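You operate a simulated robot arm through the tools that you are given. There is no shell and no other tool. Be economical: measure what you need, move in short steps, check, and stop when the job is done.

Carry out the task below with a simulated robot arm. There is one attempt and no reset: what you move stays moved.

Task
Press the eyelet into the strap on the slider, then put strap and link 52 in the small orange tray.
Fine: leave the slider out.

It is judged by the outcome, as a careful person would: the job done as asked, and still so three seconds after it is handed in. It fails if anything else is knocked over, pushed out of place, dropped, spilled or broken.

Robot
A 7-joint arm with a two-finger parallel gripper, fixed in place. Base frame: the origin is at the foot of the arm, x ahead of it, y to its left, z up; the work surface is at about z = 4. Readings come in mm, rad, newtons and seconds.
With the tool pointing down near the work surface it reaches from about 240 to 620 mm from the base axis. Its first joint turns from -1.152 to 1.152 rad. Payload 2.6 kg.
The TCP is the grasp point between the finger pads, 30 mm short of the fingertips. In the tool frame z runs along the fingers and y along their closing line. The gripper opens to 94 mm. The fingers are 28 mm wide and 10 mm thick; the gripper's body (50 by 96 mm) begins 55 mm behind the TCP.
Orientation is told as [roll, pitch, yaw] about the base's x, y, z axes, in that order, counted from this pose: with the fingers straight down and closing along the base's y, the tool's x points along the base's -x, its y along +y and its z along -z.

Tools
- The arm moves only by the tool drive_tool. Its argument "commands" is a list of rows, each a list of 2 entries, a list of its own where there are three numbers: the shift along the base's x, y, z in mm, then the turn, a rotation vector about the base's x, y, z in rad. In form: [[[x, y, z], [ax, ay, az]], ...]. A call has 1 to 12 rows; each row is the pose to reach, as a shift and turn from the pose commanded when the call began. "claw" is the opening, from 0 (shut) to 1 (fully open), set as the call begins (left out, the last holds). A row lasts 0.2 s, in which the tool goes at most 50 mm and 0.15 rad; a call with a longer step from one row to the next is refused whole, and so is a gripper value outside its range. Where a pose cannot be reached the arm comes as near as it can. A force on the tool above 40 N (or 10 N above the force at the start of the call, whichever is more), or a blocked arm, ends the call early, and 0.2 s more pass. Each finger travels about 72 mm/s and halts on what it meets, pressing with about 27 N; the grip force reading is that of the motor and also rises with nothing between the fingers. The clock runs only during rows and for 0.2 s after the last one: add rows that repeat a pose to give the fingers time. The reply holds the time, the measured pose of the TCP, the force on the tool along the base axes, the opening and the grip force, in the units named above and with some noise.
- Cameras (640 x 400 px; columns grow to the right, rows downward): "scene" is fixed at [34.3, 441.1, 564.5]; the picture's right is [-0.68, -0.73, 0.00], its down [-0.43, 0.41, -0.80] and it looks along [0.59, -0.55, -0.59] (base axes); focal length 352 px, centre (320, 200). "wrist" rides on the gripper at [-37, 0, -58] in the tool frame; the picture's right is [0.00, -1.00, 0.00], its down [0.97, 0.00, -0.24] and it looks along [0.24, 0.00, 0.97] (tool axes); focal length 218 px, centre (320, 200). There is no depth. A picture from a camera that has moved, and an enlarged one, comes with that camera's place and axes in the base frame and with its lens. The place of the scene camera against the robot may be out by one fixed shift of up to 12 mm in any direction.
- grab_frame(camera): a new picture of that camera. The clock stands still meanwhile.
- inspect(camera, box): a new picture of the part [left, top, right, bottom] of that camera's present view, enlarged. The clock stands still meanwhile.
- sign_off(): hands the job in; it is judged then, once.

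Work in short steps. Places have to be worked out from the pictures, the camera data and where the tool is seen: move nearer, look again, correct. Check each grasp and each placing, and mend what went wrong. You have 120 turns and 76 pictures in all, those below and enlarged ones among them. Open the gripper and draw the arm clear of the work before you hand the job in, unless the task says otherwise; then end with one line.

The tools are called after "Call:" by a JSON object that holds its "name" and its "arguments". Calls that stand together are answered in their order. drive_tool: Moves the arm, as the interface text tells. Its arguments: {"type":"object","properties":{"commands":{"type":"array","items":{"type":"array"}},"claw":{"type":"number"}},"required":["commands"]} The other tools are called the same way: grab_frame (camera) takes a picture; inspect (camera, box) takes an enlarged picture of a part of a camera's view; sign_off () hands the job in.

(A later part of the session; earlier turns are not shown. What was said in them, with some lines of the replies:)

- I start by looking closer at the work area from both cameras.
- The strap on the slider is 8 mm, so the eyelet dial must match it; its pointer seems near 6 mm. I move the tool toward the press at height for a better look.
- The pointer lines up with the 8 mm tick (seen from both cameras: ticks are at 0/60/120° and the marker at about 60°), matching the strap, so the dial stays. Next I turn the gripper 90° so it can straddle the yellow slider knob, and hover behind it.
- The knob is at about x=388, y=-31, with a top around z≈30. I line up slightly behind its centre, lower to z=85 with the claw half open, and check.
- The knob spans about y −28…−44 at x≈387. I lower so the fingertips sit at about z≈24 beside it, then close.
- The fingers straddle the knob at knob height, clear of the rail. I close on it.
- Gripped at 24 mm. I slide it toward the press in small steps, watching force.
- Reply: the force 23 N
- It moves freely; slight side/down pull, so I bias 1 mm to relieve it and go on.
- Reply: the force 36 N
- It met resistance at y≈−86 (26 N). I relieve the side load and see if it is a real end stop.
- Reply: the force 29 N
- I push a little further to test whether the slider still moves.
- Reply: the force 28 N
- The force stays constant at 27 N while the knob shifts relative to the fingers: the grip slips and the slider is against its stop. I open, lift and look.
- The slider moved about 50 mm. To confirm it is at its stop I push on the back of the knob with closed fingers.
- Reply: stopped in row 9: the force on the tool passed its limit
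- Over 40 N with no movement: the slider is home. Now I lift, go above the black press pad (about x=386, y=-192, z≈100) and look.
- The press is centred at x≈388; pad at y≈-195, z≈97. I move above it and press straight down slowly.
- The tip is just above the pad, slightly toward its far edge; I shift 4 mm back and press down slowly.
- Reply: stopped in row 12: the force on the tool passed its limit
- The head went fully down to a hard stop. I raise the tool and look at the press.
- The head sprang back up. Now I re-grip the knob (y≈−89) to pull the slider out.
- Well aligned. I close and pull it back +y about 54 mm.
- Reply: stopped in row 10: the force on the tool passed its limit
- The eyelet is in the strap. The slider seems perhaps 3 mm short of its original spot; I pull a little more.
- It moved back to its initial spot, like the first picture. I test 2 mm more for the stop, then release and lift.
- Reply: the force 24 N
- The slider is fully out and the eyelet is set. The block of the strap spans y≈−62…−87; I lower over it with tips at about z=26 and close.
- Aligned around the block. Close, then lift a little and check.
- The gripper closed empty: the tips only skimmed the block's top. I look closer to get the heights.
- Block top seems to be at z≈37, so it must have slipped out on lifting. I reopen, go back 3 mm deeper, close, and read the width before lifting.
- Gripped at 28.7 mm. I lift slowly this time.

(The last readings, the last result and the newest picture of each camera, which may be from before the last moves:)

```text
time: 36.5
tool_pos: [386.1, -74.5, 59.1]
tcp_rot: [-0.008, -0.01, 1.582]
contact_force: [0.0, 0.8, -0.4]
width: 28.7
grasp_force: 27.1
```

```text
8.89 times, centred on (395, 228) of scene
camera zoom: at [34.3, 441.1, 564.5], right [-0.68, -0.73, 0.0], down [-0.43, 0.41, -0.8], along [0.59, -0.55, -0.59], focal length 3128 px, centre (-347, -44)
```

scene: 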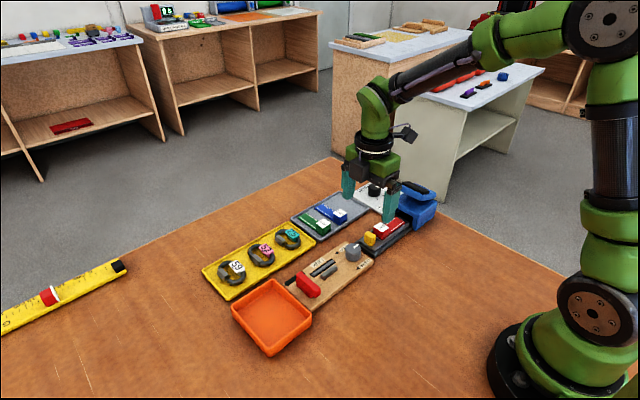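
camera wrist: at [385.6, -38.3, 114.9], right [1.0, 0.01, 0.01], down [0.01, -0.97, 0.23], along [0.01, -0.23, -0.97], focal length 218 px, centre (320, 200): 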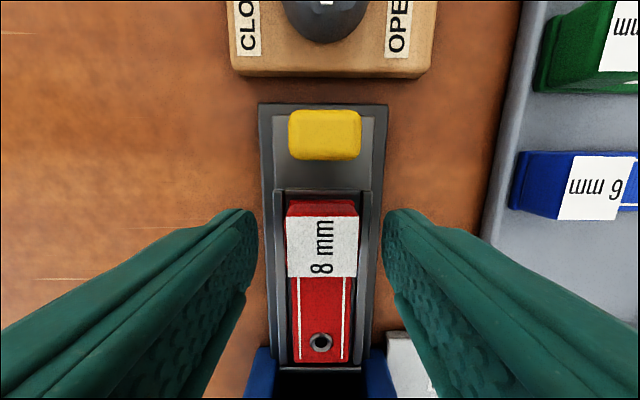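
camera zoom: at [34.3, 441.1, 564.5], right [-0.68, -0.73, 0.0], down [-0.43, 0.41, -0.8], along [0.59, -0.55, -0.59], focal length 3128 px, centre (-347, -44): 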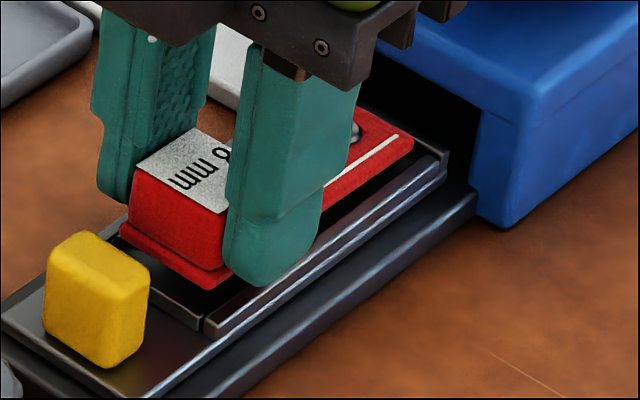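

The strap comes up level and held. I raise it to about z=140 and carry it to the orange tray, turning back 90° so the strap lies along x (the tray's longer side).

Call:
{"name": "drive_tool", "arguments": {"commands": [[[0, 0, 20], [0, 0, 0]], [[0, 0, 40], [0, 0, 0]], [[0, 0, 60], [0, 0, 0]], [[0, 5, 80], [0, 0, 0]], [[0, 20, 80], [0, 0, 0]], [[0, 40, 80], [0, 0, 0]]]}}

Call:
{"name": "drive_tool", "arguments": {"commands": [[[2, 20, 0], [0, 0, -0.143]], [[5, 42, 0], [0, 0, -0.286]], [[8, 64, 0], [0, 0, -0.43]], [[11, 86, 0], [0, 0, -0.574]], [[14, 108, 0], [0, 0, -0.718]], [[17, 130, 0], [0, 0, -0.862]], [[20, 152, 0], [0, 0, -1.006]], [[23, 174, 0], [0, 0, -1.15]], [[26, 196, 0], [0, 0, -1.294]], [[30, 218, 0], [0, 0, -1.438]], [[33, 240, 0], [0, 0, -1.58]], [[33, 240, 0], [0, 0, -1.58]]]}}

Call:
{"name": "grab_frame", "arguments": {"camera": "wrist"}}

Call:
{"name": "grab_frame", "arguments": {"camera": "scene"}}

```text
time: 37.9
tool_pos: [386.9, -33.9, 138.6]
tcp_rot: [-0.007, -0.01, 1.583]
contact_force: [-0.6, -0.4, -0.9]
width: 29.1
grasp_force: 26.4
```

```text
time: 40.5
tool_pos: [418.4, 207.2, 139.5]
tcp_rot: [-0.007, -0.012, -0.002]
contact_force: [0.2, -0.3, -0.6]
width: 28.8
grasp_force: 26.9
```

```text
32 pictures are left
camera wrist: at [455.1, 206.4, 198.9], right [0.0, -1.0, 0.01], down [-0.97, 0.0, 0.23], along [-0.23, -0.01, -0.97], focal length 218 px, centre (320, 200)
```

wrist: 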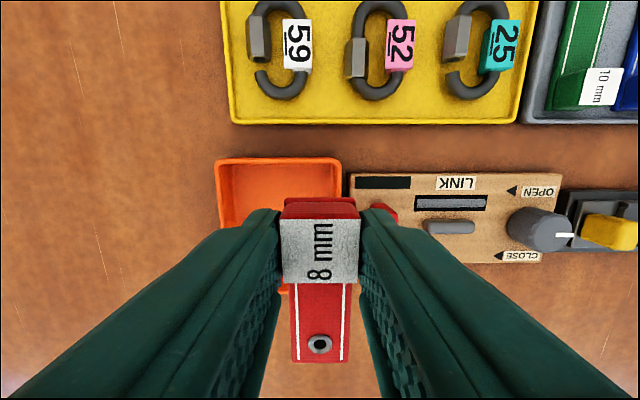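

```text
31 pictures are left
```

scene: 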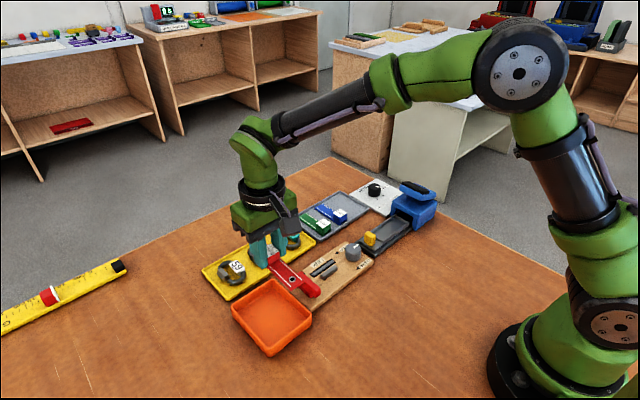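

Tray spans about y 190–286, x 330–447 (centre 389, 238). I move to (420, 247), leaving room on the y− side for the link, and lower partway.

Call:
{"name": "drive_tool", "arguments": {"commands": [[[1, 20, 0], [0, 0, 0]], [[2, 40, 0], [0.007, 0.012, 0]], [[2, 40, -25], [0.007, 0.012, 0]], [[2, 40, -50], [0.007, 0.012, 0]], [[2, 40, -70], [0.007, 0.012, 0]], [[2, 40, -70], [0.007, 0.012, 0]]]}}

Call:
{"name": "grab_frame", "arguments": {"camera": "wrist"}}

Call:
{"name": "inspect", "arguments": {"camera": "scene", "box": [190, 210, 350, 370]}}

```text
time: 41.9
tool_pos: [420.8, 245.5, 69.5]
tcp_rot: [0.001, 0.001, 0.001]
contact_force: [-0.4, 0.4, -0.7]
width: 28.8
grasp_force: 27.4
```

```text
30 pictures are left
camera wrist: at [457.9, 245.8, 128.3], right [0.0, -1.0, 0.0], down [-0.97, 0.0, 0.24], along [-0.24, 0.0, -0.97], focal length 218 px, centre (320, 200)
```

wrist: 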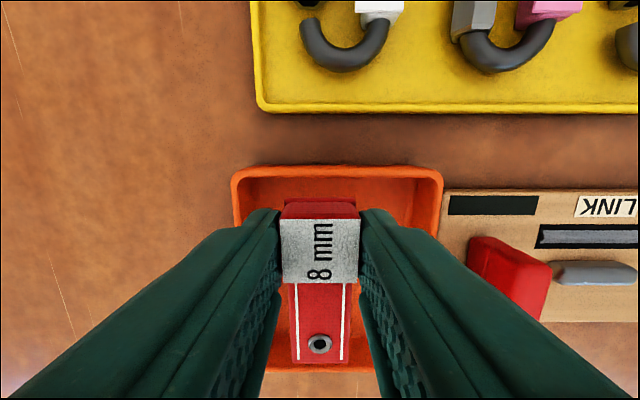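

```text
2.50 times, centred on (270, 290) of scene
camera zoom: at [34.3, 441.1, 564.5], right [-0.68, -0.73, 0.0], down [-0.43, 0.41, -0.8], along [0.59, -0.55, -0.59], focal length 880 px, centre (445, -25)
```

zoom: 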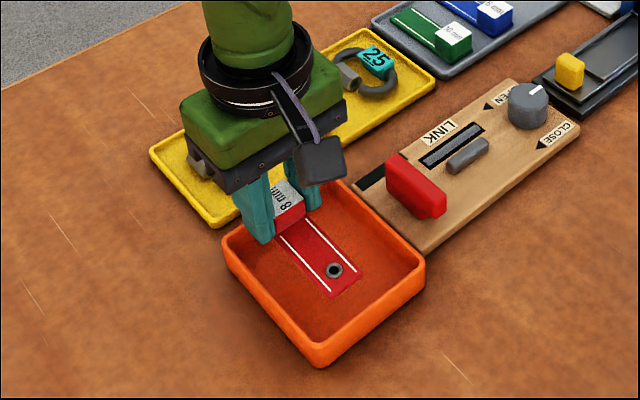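

Strap is inside the rim in both views. I lower it gently to the floor.

Call:
{"name": "drive_tool", "arguments": {"commands": [[[0, 0, -6], [0, 0, 0]], [[0, 0, -12], [0, 0, 0]], [[0, 0, -16], [0, 0, 0]], [[0, 0, -19], [0, 0, 0]], [[0, 0, -22], [0, 0, 0]], [[0, 0, -24], [0, 0, 0]]]}}

Call:
{"name": "inspect", "arguments": {"camera": "scene", "box": [190, 210, 350, 370]}}

```text
time: 43.3
tool_pos: [422.6, 245.4, 45.9]
tcp_rot: [0.001, 0.002, 0.003]
contact_force: [-0.3, 1.2, -0.5]
width: 28.9
grasp_force: 26.9
```

```text
2.50 times, centred on (270, 290) of scene
camera zoom: at [34.3, 441.1, 564.5], right [-0.68, -0.73, 0.0], down [-0.43, 0.41, -0.8], along [0.59, -0.55, -0.59], focal length 880 px, centre (445, -25)
```

zoom: 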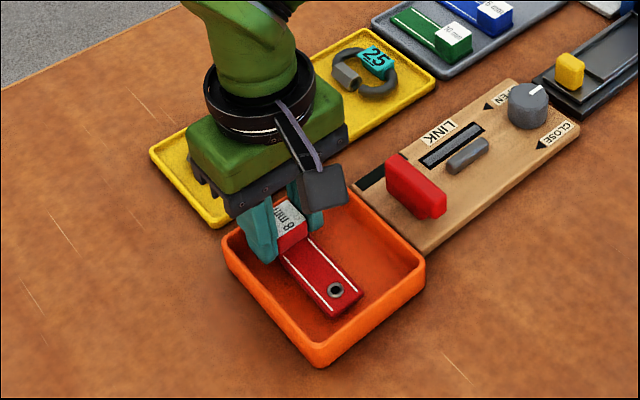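

Not in contact yet; I continue down in small steps until it touches.

Call:
{"name": "drive_tool", "arguments": {"commands": [[[0, 0, -2], [0, 0, 0]], [[0, 0, -4], [0, 0, 0]], [[0, 0, -5], [0, 0, 0]], [[0, 0, -6], [0, 0, 0]], [[0, 0, -6], [0, 0, 0]]]}}

```text
time: 44.5
tool_pos: [421.9, 245.7, 39.9]
tcp_rot: [0.002, -0.001, 0.002]
contact_force: [1.1, 0.8, 4.5]
width: 28.8
grasp_force: 27.2
```

A light 4.5 N contact: it rests on the floor. I open slightly and lift clear.

Call:
{"name": "drive_tool", "arguments": {"commands": [[[0, 0, 0], [0, 0, 0]], [[0, 0, 0], [0, 0, 0]], [[0, 0, 10], [0, 0, 0]], [[0, 0, 30], [0, 0, 0]], [[0, 0, 60], [0, 0, 0]], [[0, -30, 100], [0, 0, 0]], [[15, -60, 110], [0, 0, 0]], [[30, -90, 110], [0, 0, 0]], [[50, -90, 110], [0, 0, 0]], [[50, -90, 110], [0, 0, 0]]], "claw": 0.4}}

Call:
{"name": "grab_frame", "arguments": {"camera": "wrist"}}

Call:
{"name": "inspect", "arguments": {"camera": "scene", "box": [190, 210, 350, 370]}}

```text
time: 46.7
tool_pos: [472.5, 154.2, 149.2]
tcp_rot: [0.001, 0.003, 0.001]
contact_force: [1.1, 0.7, 0.4]
width: 37.6
grasp_force: 0.0
```

```text
27 pictures are left
camera wrist: at [510.0, 153.4, 207.7], right [0.0, -1.0, 0.0], down [-0.97, 0.0, 0.24], along [-0.24, 0.0, -0.97], focal length 218 px, centre (320, 200)
```

wrist: 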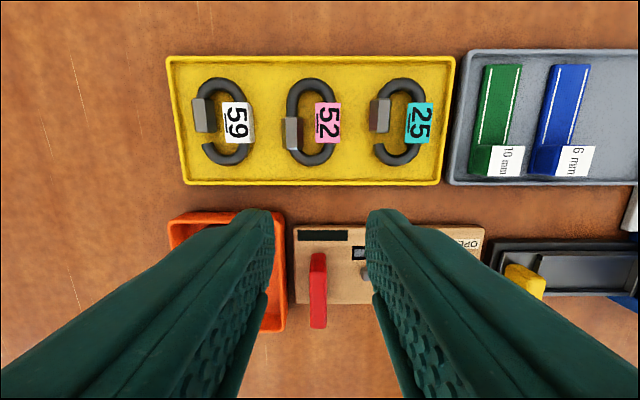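

```text
2.50 times, centred on (270, 290) of scene
camera zoom: at [34.4, 441.1, 564.5], right [-0.68, -0.73, 0.0], down [-0.43, 0.41, -0.8], along [0.59, -0.55, -0.59], focal length 880 px, centre (445, -25)
```

zoom: 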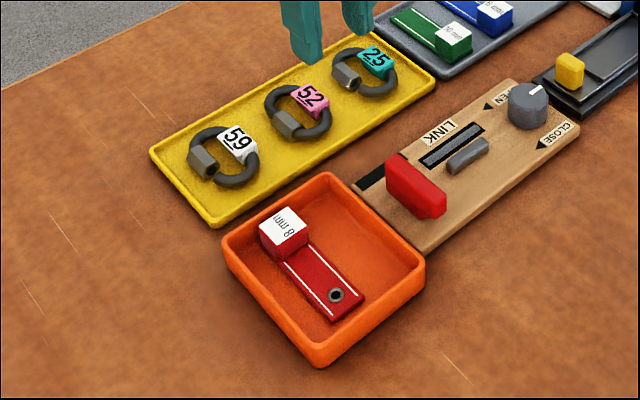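

The strap with its eyelet lies flat in the orange tray. Next, link 52 at about (525, 160); I approach above it for a closer look.

Call:
{"name": "drive_tool", "arguments": {"commands": [[[20, 2, -10], [0, 0, 0]], [[40, 4, -30], [0, 0, 0]], [[52, 6, -55], [0, 0, 0]], [[52, 6, -60], [0, 0, 0]], [[52, 6, -60], [0, 0, 0]]], "claw": 0.64}}

Call:
{"name": "grab_frame", "arguments": {"camera": "wrist"}}

Call:
{"name": "inspect", "arguments": {"camera": "scene", "box": [220, 200, 340, 300]}}

```text
time: 47.9
tool_pos: [523.9, 163.2, 90.9]
tcp_rot: [0.001, 0.002, 0.0]
contact_force: [0.4, 0.2, -0.1]
width: 60.3
grasp_force: 0.0
```

```text
25 pictures are left
camera wrist: at [560.5, 161.7, 148.7], right [0.0, -1.0, 0.0], down [-0.97, 0.0, 0.24], along [-0.24, 0.0, -0.97], focal length 218 px, centre (320, 200)
```

wrist: 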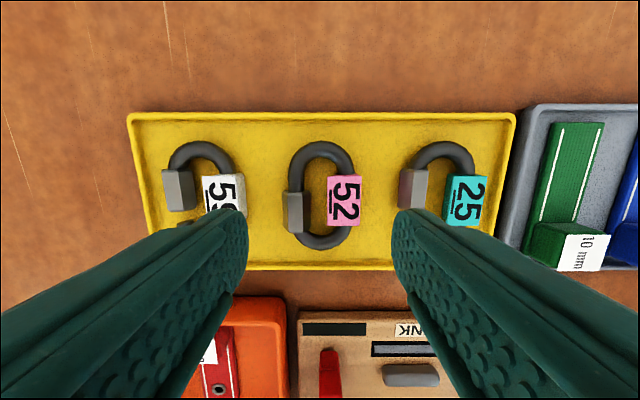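

```text
4.00 times, centred on (280, 250) of scene
camera zoom: at [34.4, 441.1, 564.5], right [-0.68, -0.73, 0.0], down [-0.43, 0.41, -0.8], along [0.59, -0.55, -0.59], focal length 1407 px, centre (480, 0)
```

zoom: 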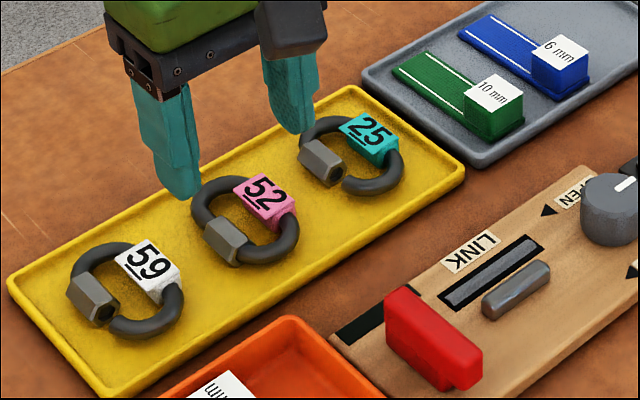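

Link 52 is closed, spanning y≈136–184, centred at (524, 160), with about 6 mm beside each finger to its neighbours. I descend to tip height z≈13.

Call:
{"name": "drive_tool", "arguments": {"commands": [[[0, -2, -15], [0, 0, 0]], [[0, -2, -30], [0, 0, 0]], [[0, -2, -40], [0, 0, 0]], [[0, -2, -45], [0, 0, 0]], [[0, -2, -47], [0, 0, 0]], [[0, -2, -47], [0, 0, 0]]], "claw": 0.61}}

Call:
{"name": "grab_frame", "arguments": {"camera": "wrist"}}

Call:
{"name": "inspect", "arguments": {"camera": "scene", "box": [220, 200, 340, 300]}}

```text
time: 49.3
tool_pos: [524.8, 159.2, 42.8]
tcp_rot: [0.0, 0.002, 0.001]
contact_force: [-0.2, 0.7, 0.0]
width: 57.4
grasp_force: 0.0
```

```text
23 pictures are left
camera wrist: at [561.0, 160.0, 101.2], right [0.0, -1.0, 0.0], down [-0.97, 0.0, 0.24], along [-0.24, 0.0, -0.97], focal length 218 px, centre (320, 200)
```

wrist: 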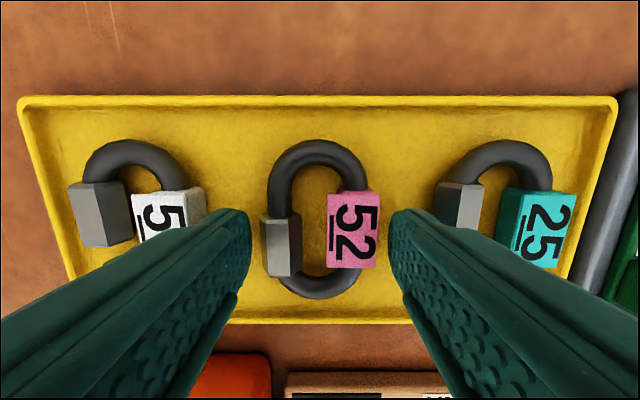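

```text
4.00 times, centred on (280, 250) of scene
camera zoom: at [34.3, 441.1, 564.5], right [-0.68, -0.73, 0.0], down [-0.43, 0.41, -0.8], along [0.59, -0.55, -0.59], focal length 1407 px, centre (480, 0)
```

zoom: 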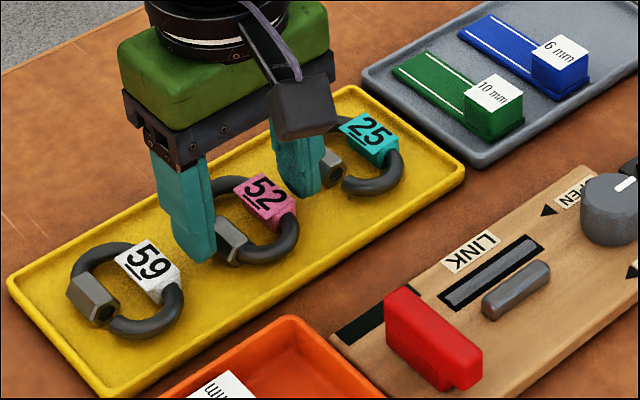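

Both fingers straddle nut and tag. I close and check the width.

Call:
{"name": "drive_tool", "arguments": {"commands": [[[0, 0, 0], [0, 0, 0]], [[0, 0, 0], [0, 0, 0]], [[0, 0, 0], [0, 0, 0]], [[0, 0, 2], [0, 0, 0]], [[0, 0, 4], [0, 0, 0]], [[0, 0, 7], [0, 0, 0]], [[0, 0, 10], [0, 0, 0]]], "claw": 0.0}}

Call:
{"name": "grab_frame", "arguments": {"camera": "wrist"}}

```text
time: 50.9
tool_pos: [523.4, 160.7, 52.5]
tcp_rot: [0.0, 0.002, 0.002]
contact_force: [-0.1, -0.3, -0.4]
width: 47.3
grasp_force: 27.3
```

```text
21 pictures are left
camera wrist: at [560.8, 159.6, 111.8], right [0.0, -1.0, 0.0], down [-0.97, 0.0, 0.24], along [-0.24, 0.0, -0.97], focal length 218 px, centre (320, 200)
```

wrist: 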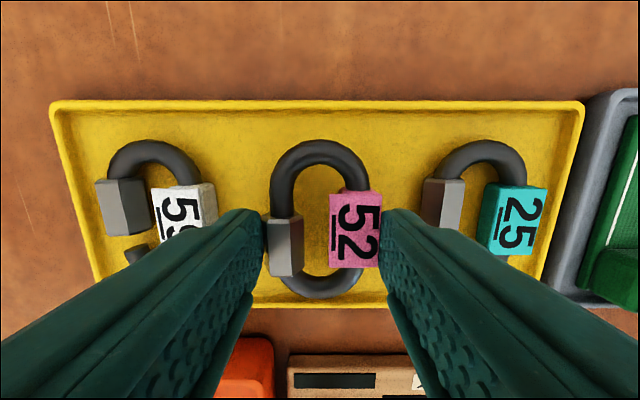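

Held (47.3 mm). But beside the strap there is too little room for the link plus fingers, so I set the link back down first and will shift the strap closer to the tray's far wall.

Call:
{"name": "drive_tool", "arguments": {"commands": [[[0, 0, -4], [0, 0, 0]], [[0, 0, -8], [0, 0, 0]], [[0, 0, -10], [0, 0, 0]], [[0, 0, -10], [0, 0, 0]]]}}

Call:
{"name": "drive_tool", "arguments": {"commands": [[[0, 0, 0], [0, 0, 0]], [[0, 0, 0], [0, 0, 0]], [[0, 0, 15], [0, 0, 0]], [[0, 0, 45], [0, 0, 0]], [[-20, 10, 80], [0, 0, 0]], [[-60, 25, 80], [0, 0, 0]], [[-90, 40, 80], [0, 0, 0]], [[-118, 50, 70], [0, 0, 0]], [[-118, 50, 70], [0, 0, 0]]], "claw": 0.61}}

Call:
{"name": "drive_tool", "arguments": {"commands": [[[0, 0, 0], [0, 0, 0]], [[0, 0, 0], [0, 0, 0]], [[0, 0, 0], [0, 0, 0]]], "claw": 0.0}}

Call:
{"name": "grab_frame", "arguments": {"camera": "wrist"}}

Call:
{"name": "inspect", "arguments": {"camera": "scene", "box": [190, 210, 350, 370]}}

```text
time: 51.9
tool_pos: [523.5, 160.3, 43.1]
tcp_rot: [0.001, 0.003, 0.002]
contact_force: [0.5, 0.2, -0.1]
width: 46.8
grasp_force: 27.2
```

```text
time: 53.9
tool_pos: [405.1, 210.4, 112.5]
tcp_rot: [0.002, 0.001, 0.002]
contact_force: [0.5, -0.2, -1.3]
width: 57.3
grasp_force: 0.0
```

```text
time: 54.7
tool_pos: [405.2, 211.4, 111.6]
tcp_rot: [0.0, 0.003, 0.002]
contact_force: [-0.2, 0.7, 1.2]
width: 0.0
grasp_force: 27.4
```

```text
20 pictures are left
camera wrist: at [442.1, 210.4, 170.6], right [0.0, -1.0, 0.0], down [-0.97, 0.0, 0.24], along [-0.24, 0.0, -0.97], focal length 218 px, centre (320, 200)
```

wrist: 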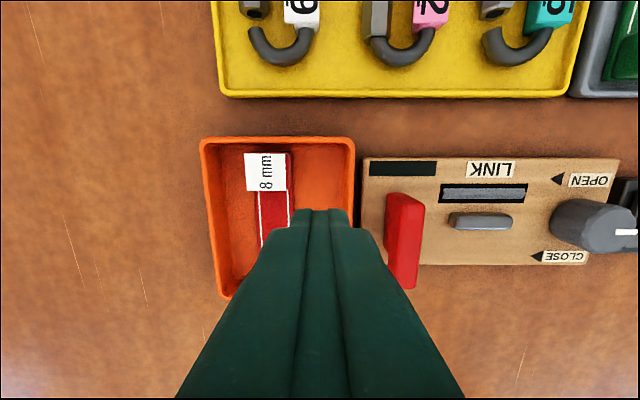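

```text
2.50 times, centred on (270, 290) of scene
camera zoom: at [34.3, 441.1, 564.5], right [-0.68, -0.73, 0.0], down [-0.43, 0.41, -0.8], along [0.59, -0.55, -0.59], focal length 880 px, centre (445, -25)
```

zoom: 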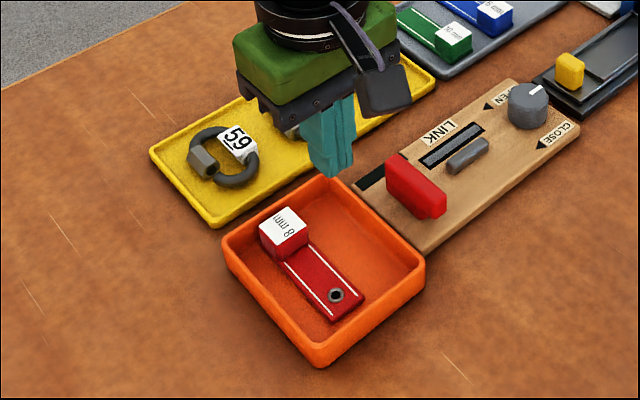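

I lower the closed fingers inside the tray next to the strap (its −y edge is at y≈231) and push it ~13 mm toward +y.

Call:
{"name": "drive_tool", "arguments": {"commands": [[[1, -1, -25], [0, 0, 0]], [[1, -1, -50], [0, 0, 0]], [[1, -1, -64], [0, 0, 0]], [[1, -1, -70], [0, 0, 0]], [[1, -1, -70], [0, 0, 0]]]}}

Call:
{"name": "drive_tool", "arguments": {"commands": [[[0, 5, 0], [0, 0, 0]], [[0, 9, 0], [0, 0, 0]], [[0, 12, 0], [0, 0, 0]], [[0, 15, 0], [0, 0, 0]], [[0, 18, 0], [0, 0, 0]], [[0, 21, 0], [0, 0, 0]], [[0, 23, 0], [0, 0, 0]], [[0, 23, 0], [0, 0, 0]]]}}

Call:
{"name": "inspect", "arguments": {"camera": "scene", "box": [190, 210, 350, 370]}}

```text
time: 55.9
tool_pos: [406.4, 209.4, 42.5]
tcp_rot: [0.0, 0.0, -0.001]
contact_force: [-0.8, 0.0, 0.0]
width: 0.0
grasp_force: 26.9
```

```text
time: 57.7
tool_pos: [406.5, 231.4, 43.6]
tcp_rot: [-0.001, 0.001, 0.002]
contact_force: [-0.1, 0.3, 0.4]
width: 0.2
grasp_force: 26.7
```

```text
2.50 times, centred on (270, 290) of scene
camera zoom: at [34.3, 441.1, 564.5], right [-0.68, -0.73, 0.0], down [-0.43, 0.41, -0.8], along [0.59, -0.55, -0.59], focal length 880 px, centre (445, -25)
```

zoom: 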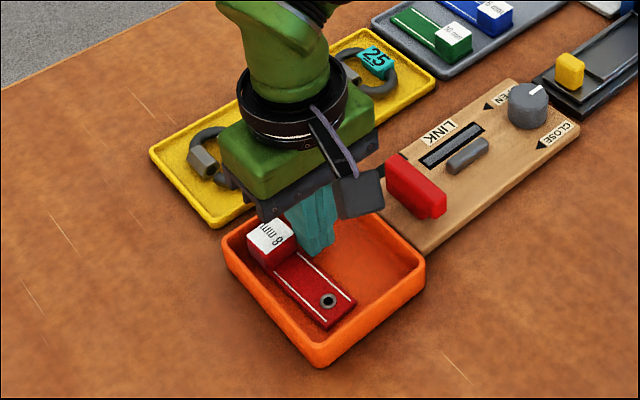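

The strap moved ~10 mm with the tail lagging a little. I push 3 mm more, then back off and nudge the tail too.

Call:
{"name": "drive_tool", "arguments": {"commands": [[[0, 2, 0], [0, 0, 0]], [[0, 3, 0], [0, 0, 0]], [[0, 0, 0], [0, 0, 0]], [[0, -14, 0], [0, 0, 0]], [[-20, -14, -1], [0, 0, 0]], [[-42, -14, -2], [0, 0, 0]], [[-42, -9, -2], [0, 0, 0]], [[-42, -5, -2], [0, 0, 0]], [[-42, -1, -2], [0, 0, 0]], [[-42, 3, -2], [0, 0, 0]], [[-42, 3, -2], [0, 0, 0]]]}}

Call:
{"name": "drive_tool", "arguments": {"commands": [[[0, -4, 0], [0, 0, 0]], [[0, -6, 20], [0, 0, 0]], [[5, -10, 60], [0, 0, 0]], [[40, -30, 90], [0, 0, 0]], [[85, -55, 100], [0, 0, 0]], [[85, -55, 100], [0, 0, 0]]]}}

Call:
{"name": "inspect", "arguments": {"camera": "scene", "box": [190, 210, 350, 370]}}

Call:
{"name": "grab_frame", "arguments": {"camera": "wrist"}}

```text
time: 60.1
tool_pos: [365.8, 234.7, 41.3]
tcp_rot: [0.0, 0.002, 0.0]
contact_force: [0.1, 0.1, -0.2]
width: 0.1
grasp_force: 26.7
```

```text
refused: row 4 steps farther than a row can; nothing moved
```

```text
2.50 times, centred on (270, 290) of scene
camera zoom: at [34.3, 441.1, 564.5], right [-0.68, -0.73, 0.0], down [-0.43, 0.41, -0.8], along [0.59, -0.55, -0.59], focal length 880 px, centre (445, -25)
```

zoom: 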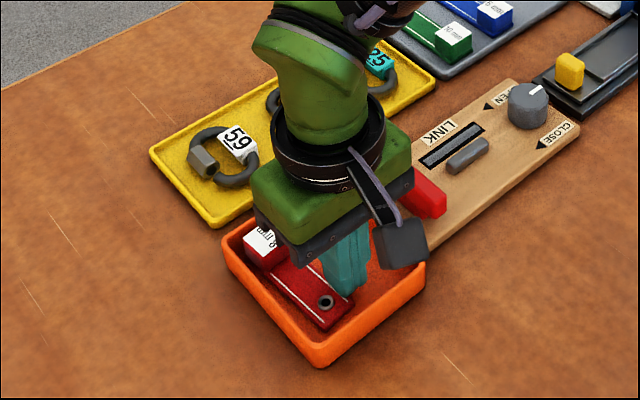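

```text
16 pictures are left
camera wrist: at [402.3, 234.9, 99.1], right [0.0, -1.0, 0.0], down [-0.97, 0.0, 0.24], along [-0.24, 0.0, -0.97], focal length 218 px, centre (320, 200)
```

wrist: 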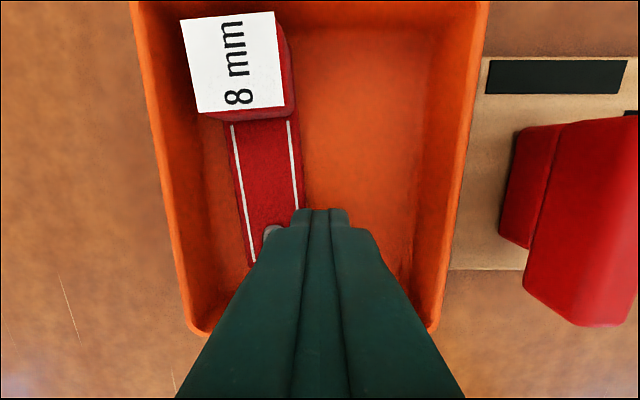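

The tail still lags ~4 mm; I push it 4 mm more, then retreat upward toward the link.

Call:
{"name": "drive_tool", "arguments": {"commands": [[[0, 2, 0], [0, 0, 0]], [[0, 4, 0], [0, 0, 0]], [[0, 0, 0], [0, 0, 0]], [[0, -6, 20], [0, 0, 0]], [[5, -10, 60], [0, 0, 0]], [[30, -25, 90], [0, 0, 0]], [[65, -50, 105], [0, 0, 0]], [[95, -72, 110], [0, 0, 0]], [[95, -72, 110], [0, 0, 0]]]}}

Call:
{"name": "inspect", "arguments": {"camera": "scene", "box": [190, 210, 350, 370]}}

Call:
{"name": "grab_frame", "arguments": {"camera": "wrist"}}

```text
time: 62.1
tool_pos: [459.0, 162.8, 152.1]
tcp_rot: [0.001, 0.002, 0.002]
contact_force: [0.4, 0.1, 0.3]
width: 0.0
grasp_force: 26.5
```

```text
2.50 times, centred on (270, 290) of scene
camera zoom: at [34.4, 441.1, 564.5], right [-0.68, -0.73, 0.0], down [-0.43, 0.41, -0.8], along [0.59, -0.55, -0.59], focal length 880 px, centre (445, -25)
```

zoom: 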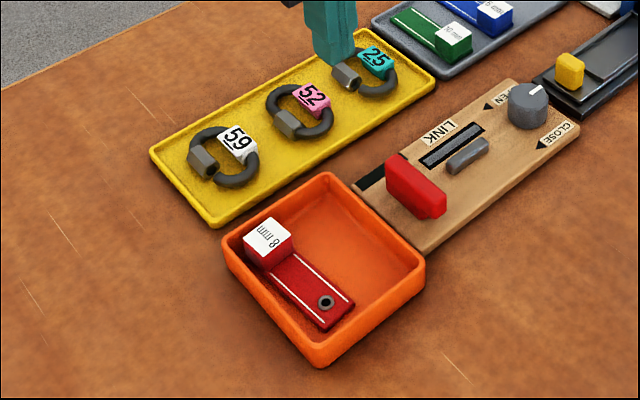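

```text
14 pictures are left
camera wrist: at [496.6, 162.7, 209.5], right [0.0, -1.0, 0.0], down [-0.97, 0.0, 0.24], along [-0.24, 0.0, -0.97], focal length 218 px, centre (320, 200)
```

wrist: 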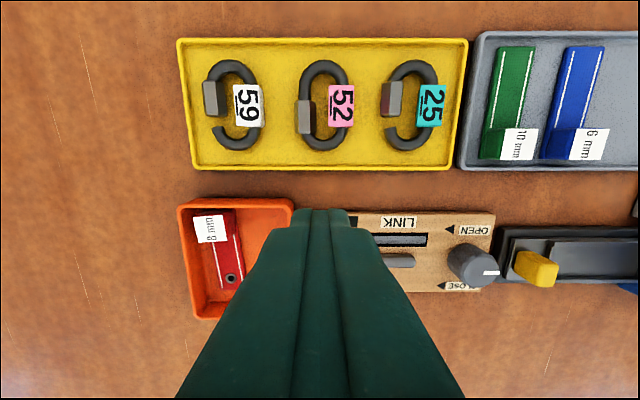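

The strap now lies along the far side with room beside it. Back to link 52 at the same grasp pose.

Call:
{"name": "drive_tool", "arguments": {"commands": [[[30, -1, -20], [0, 0, 0]], [[65, -2, -40], [0, 0, 0]], [[65, -2, -65], [0, 0, 0]], [[65, -2, -65], [0, 0, 0]]], "claw": 0.61}}

Call:
{"name": "grab_frame", "arguments": {"camera": "wrist"}}

```text
time: 63.1
tool_pos: [523.8, 160.8, 86.8]
tcp_rot: [0.001, 0.003, 0.001]
contact_force: [-0.1, 0.9, 0.7]
width: 57.4
grasp_force: 0.0
```

```text
13 pictures are left
camera wrist: at [561.1, 160.0, 144.5], right [0.0, -1.0, 0.0], down [-0.97, 0.0, 0.24], along [-0.24, 0.0, -0.97], focal length 218 px, centre (320, 200)
```

wrist: 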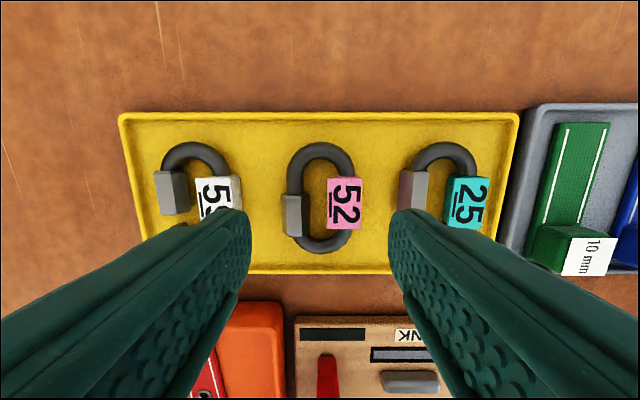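

Aligned. Down, close, and lift to z≈110.

Call:
{"name": "drive_tool", "arguments": {"commands": [[[0, -1, -20], [0, 0, 0]], [[0, -1, -35], [0, 0, 0]], [[0, -1, -41], [0, 0, 0]], [[0, -1, -44], [0, 0, 0]], [[0, -1, -44], [0, 0, 0]]], "claw": 0.61}}

Call:
{"name": "drive_tool", "arguments": {"commands": [[[0, 0, 0], [0, 0, 0]], [[0, 0, 0], [0, 0, 0]], [[0, 0, 0], [0, 0, 0]], [[0, 0, 4], [0, 0, 0]], [[0, 0, 10], [0, 0, 0]], [[0, 0, 25], [0, 0, 0]], [[0, 0, 50], [0, 0, 0]], [[0, 0, 75], [0, 0, 0]], [[0, 0, 75], [0, 0, 0]]], "claw": 0.0}}

Call:
{"name": "grab_frame", "arguments": {"camera": "wrist"}}

```text
time: 64.3
tool_pos: [524.3, 161.3, 41.4]
tcp_rot: [0.0, 0.003, 0.002]
contact_force: [-0.6, -0.1, 0.0]
width: 57.3
grasp_force: 0.1
```

```text
time: 66.3
tool_pos: [524.2, 160.5, 117.7]
tcp_rot: [0.001, 0.002, 0.002]
contact_force: [0.0, 0.3, -1.2]
width: 47.2
grasp_force: 27.3
```

```text
12 pictures are left
camera wrist: at [561.2, 160.2, 175.7], right [0.0, -1.0, 0.0], down [-0.97, 0.0, 0.24], along [-0.24, 0.0, -0.97], focal length 218 px, centre (320, 200)
```

wrist: 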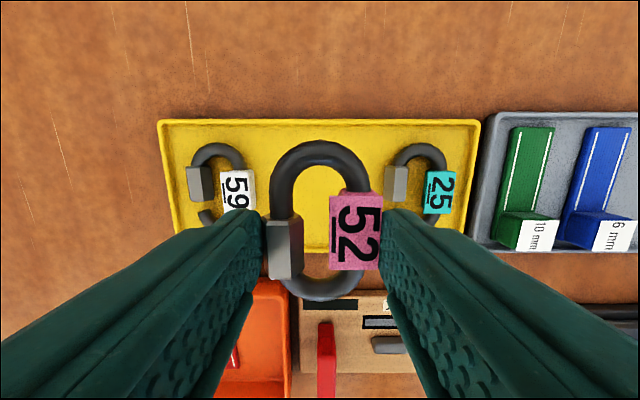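

Link 52 is held firmly. I carry it to (382, 231) over the tray and look before lowering.

Call:
{"name": "drive_tool", "arguments": {"commands": [[[-35, 15, 5], [0, 0, 0]], [[-75, 35, 5], [0, 0, 0]], [[-112, 55, 5], [0, 0, 0]], [[-142, 71, 0], [0, 0, 0]], [[-142, 71, -30], [0, 0, 0]], [[-142, 71, -45], [0, 0, 0]], [[-142, 71, -45], [0, 0, 0]]]}}

Call:
{"name": "grab_frame", "arguments": {"camera": "wrist"}}

Call:
{"name": "inspect", "arguments": {"camera": "scene", "box": [190, 210, 350, 370]}}

```text
time: 67.9
tool_pos: [382.1, 231.6, 72.0]
tcp_rot: [-0.001, 0.002, 0.0]
contact_force: [0.6, 0.1, -1.3]
width: 47.2
grasp_force: 27.2
```

```text
11 pictures are left
camera wrist: at [419.1, 231.2, 130.0], right [0.0, -1.0, 0.0], down [-0.97, 0.0, 0.24], along [-0.24, 0.0, -0.97], focal length 218 px, centre (320, 200)
```

wrist: 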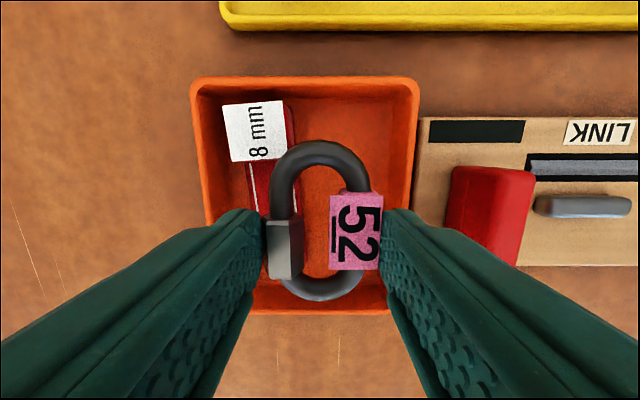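

```text
2.50 times, centred on (270, 290) of scene
camera zoom: at [34.3, 441.1, 564.5], right [-0.68, -0.73, 0.0], down [-0.43, 0.41, -0.8], along [0.59, -0.55, -0.59], focal length 880 px, centre (445, -25)
```

zoom: 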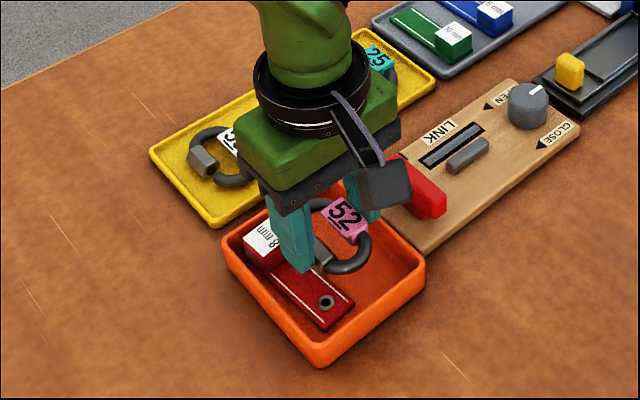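

Clearances look fine inside the tray. I lower until light contact.

Call:
{"name": "drive_tool", "arguments": {"commands": [[[0, 0, -8], [0, 0, 0]], [[0, 0, -15], [0, 0, 0]], [[0, 0, -19], [0, 0, 0]], [[0, 0, -22], [0, 0, 0]], [[0, 0, -24], [0, 0, 0]], [[0, 0, -24], [0, 0, 0]]]}}

Call:
{"name": "grab_frame", "arguments": {"camera": "wrist"}}

```text
time: 69.3
tool_pos: [382.2, 231.8, 48.2]
tcp_rot: [-0.001, 0.003, -0.001]
contact_force: [2.4, 0.2, 3.6]
width: 47.3
grasp_force: 27.7
```

```text
9 pictures are left
camera wrist: at [419.6, 230.5, 105.9], right [0.0, -1.0, 0.0], down [-0.97, 0.0, 0.24], along [-0.24, 0.0, -0.97], focal length 218 px, centre (320, 200)
```

wrist: 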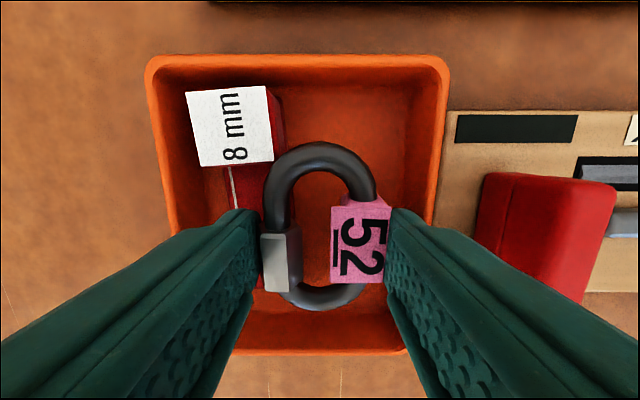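

Light contact (3.6 N): it rests on floor and strap edge. I open just ~4 mm and lift straight up.

Call:
{"name": "drive_tool", "arguments": {"commands": [[[0, 0, 0], [0, 0, 0]], [[0, 0, 0], [0, 0, 0]], [[0, 0, 0], [0, 0, 0]], [[0, 0, 6], [0, 0, 0]], [[0, 0, 15], [0, 0, 0]], [[0, 0, 40], [0, 0, 0]], [[0, 0, 80], [0, 0, 0]], [[0, -30, 115], [0, 0, 0]], [[0, -70, 130], [0, 0, 0]], [[0, -110, 145], [0, 0, 0]], [[0, -150, 160], [0, 0, 0]], [[0, -150, 160], [0, 0, 0]]], "claw": 0.55}}

Call:
{"name": "inspect", "arguments": {"camera": "scene", "box": [190, 210, 350, 370]}}

Call:
{"name": "grab_frame", "arguments": {"camera": "scene"}}

```text
time: 71.9
tool_pos: [383.2, 81.7, 208.2]
tcp_rot: [0.001, 0.002, 0.002]
contact_force: [-0.6, 0.2, 1.1]
width: 51.6
grasp_force: 0.0
```

```text
2.50 times, centred on (270, 290) of scene
camera zoom: at [34.4, 441.1, 564.5], right [-0.68, -0.73, 0.0], down [-0.43, 0.41, -0.8], along [0.59, -0.55, -0.59], focal length 880 px, centre (445, -25)
```

zoom: 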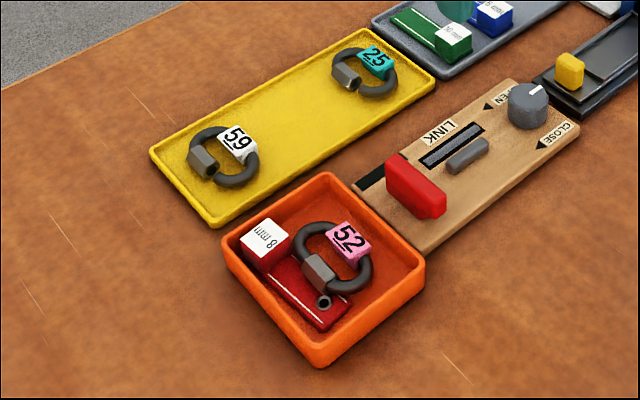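

```text
7 pictures are left
```

scene: 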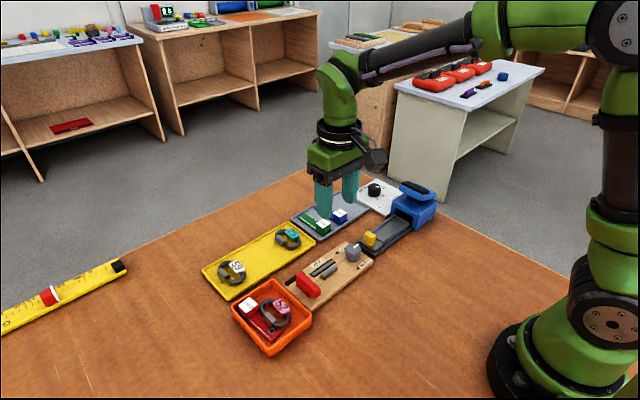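

Strap with its eyelet and link 52 are both in the orange tray, the slider is out, and everything else looks undisturbed. The gripper is open and clear, so I hand in.

Call:
{"name": "sign_off", "arguments": {}}

```text
The job is handed in.
```

The eyelet is pressed into the 8 mm strap, the strap and link 52 are in the small orange tray, and the slider is left out.
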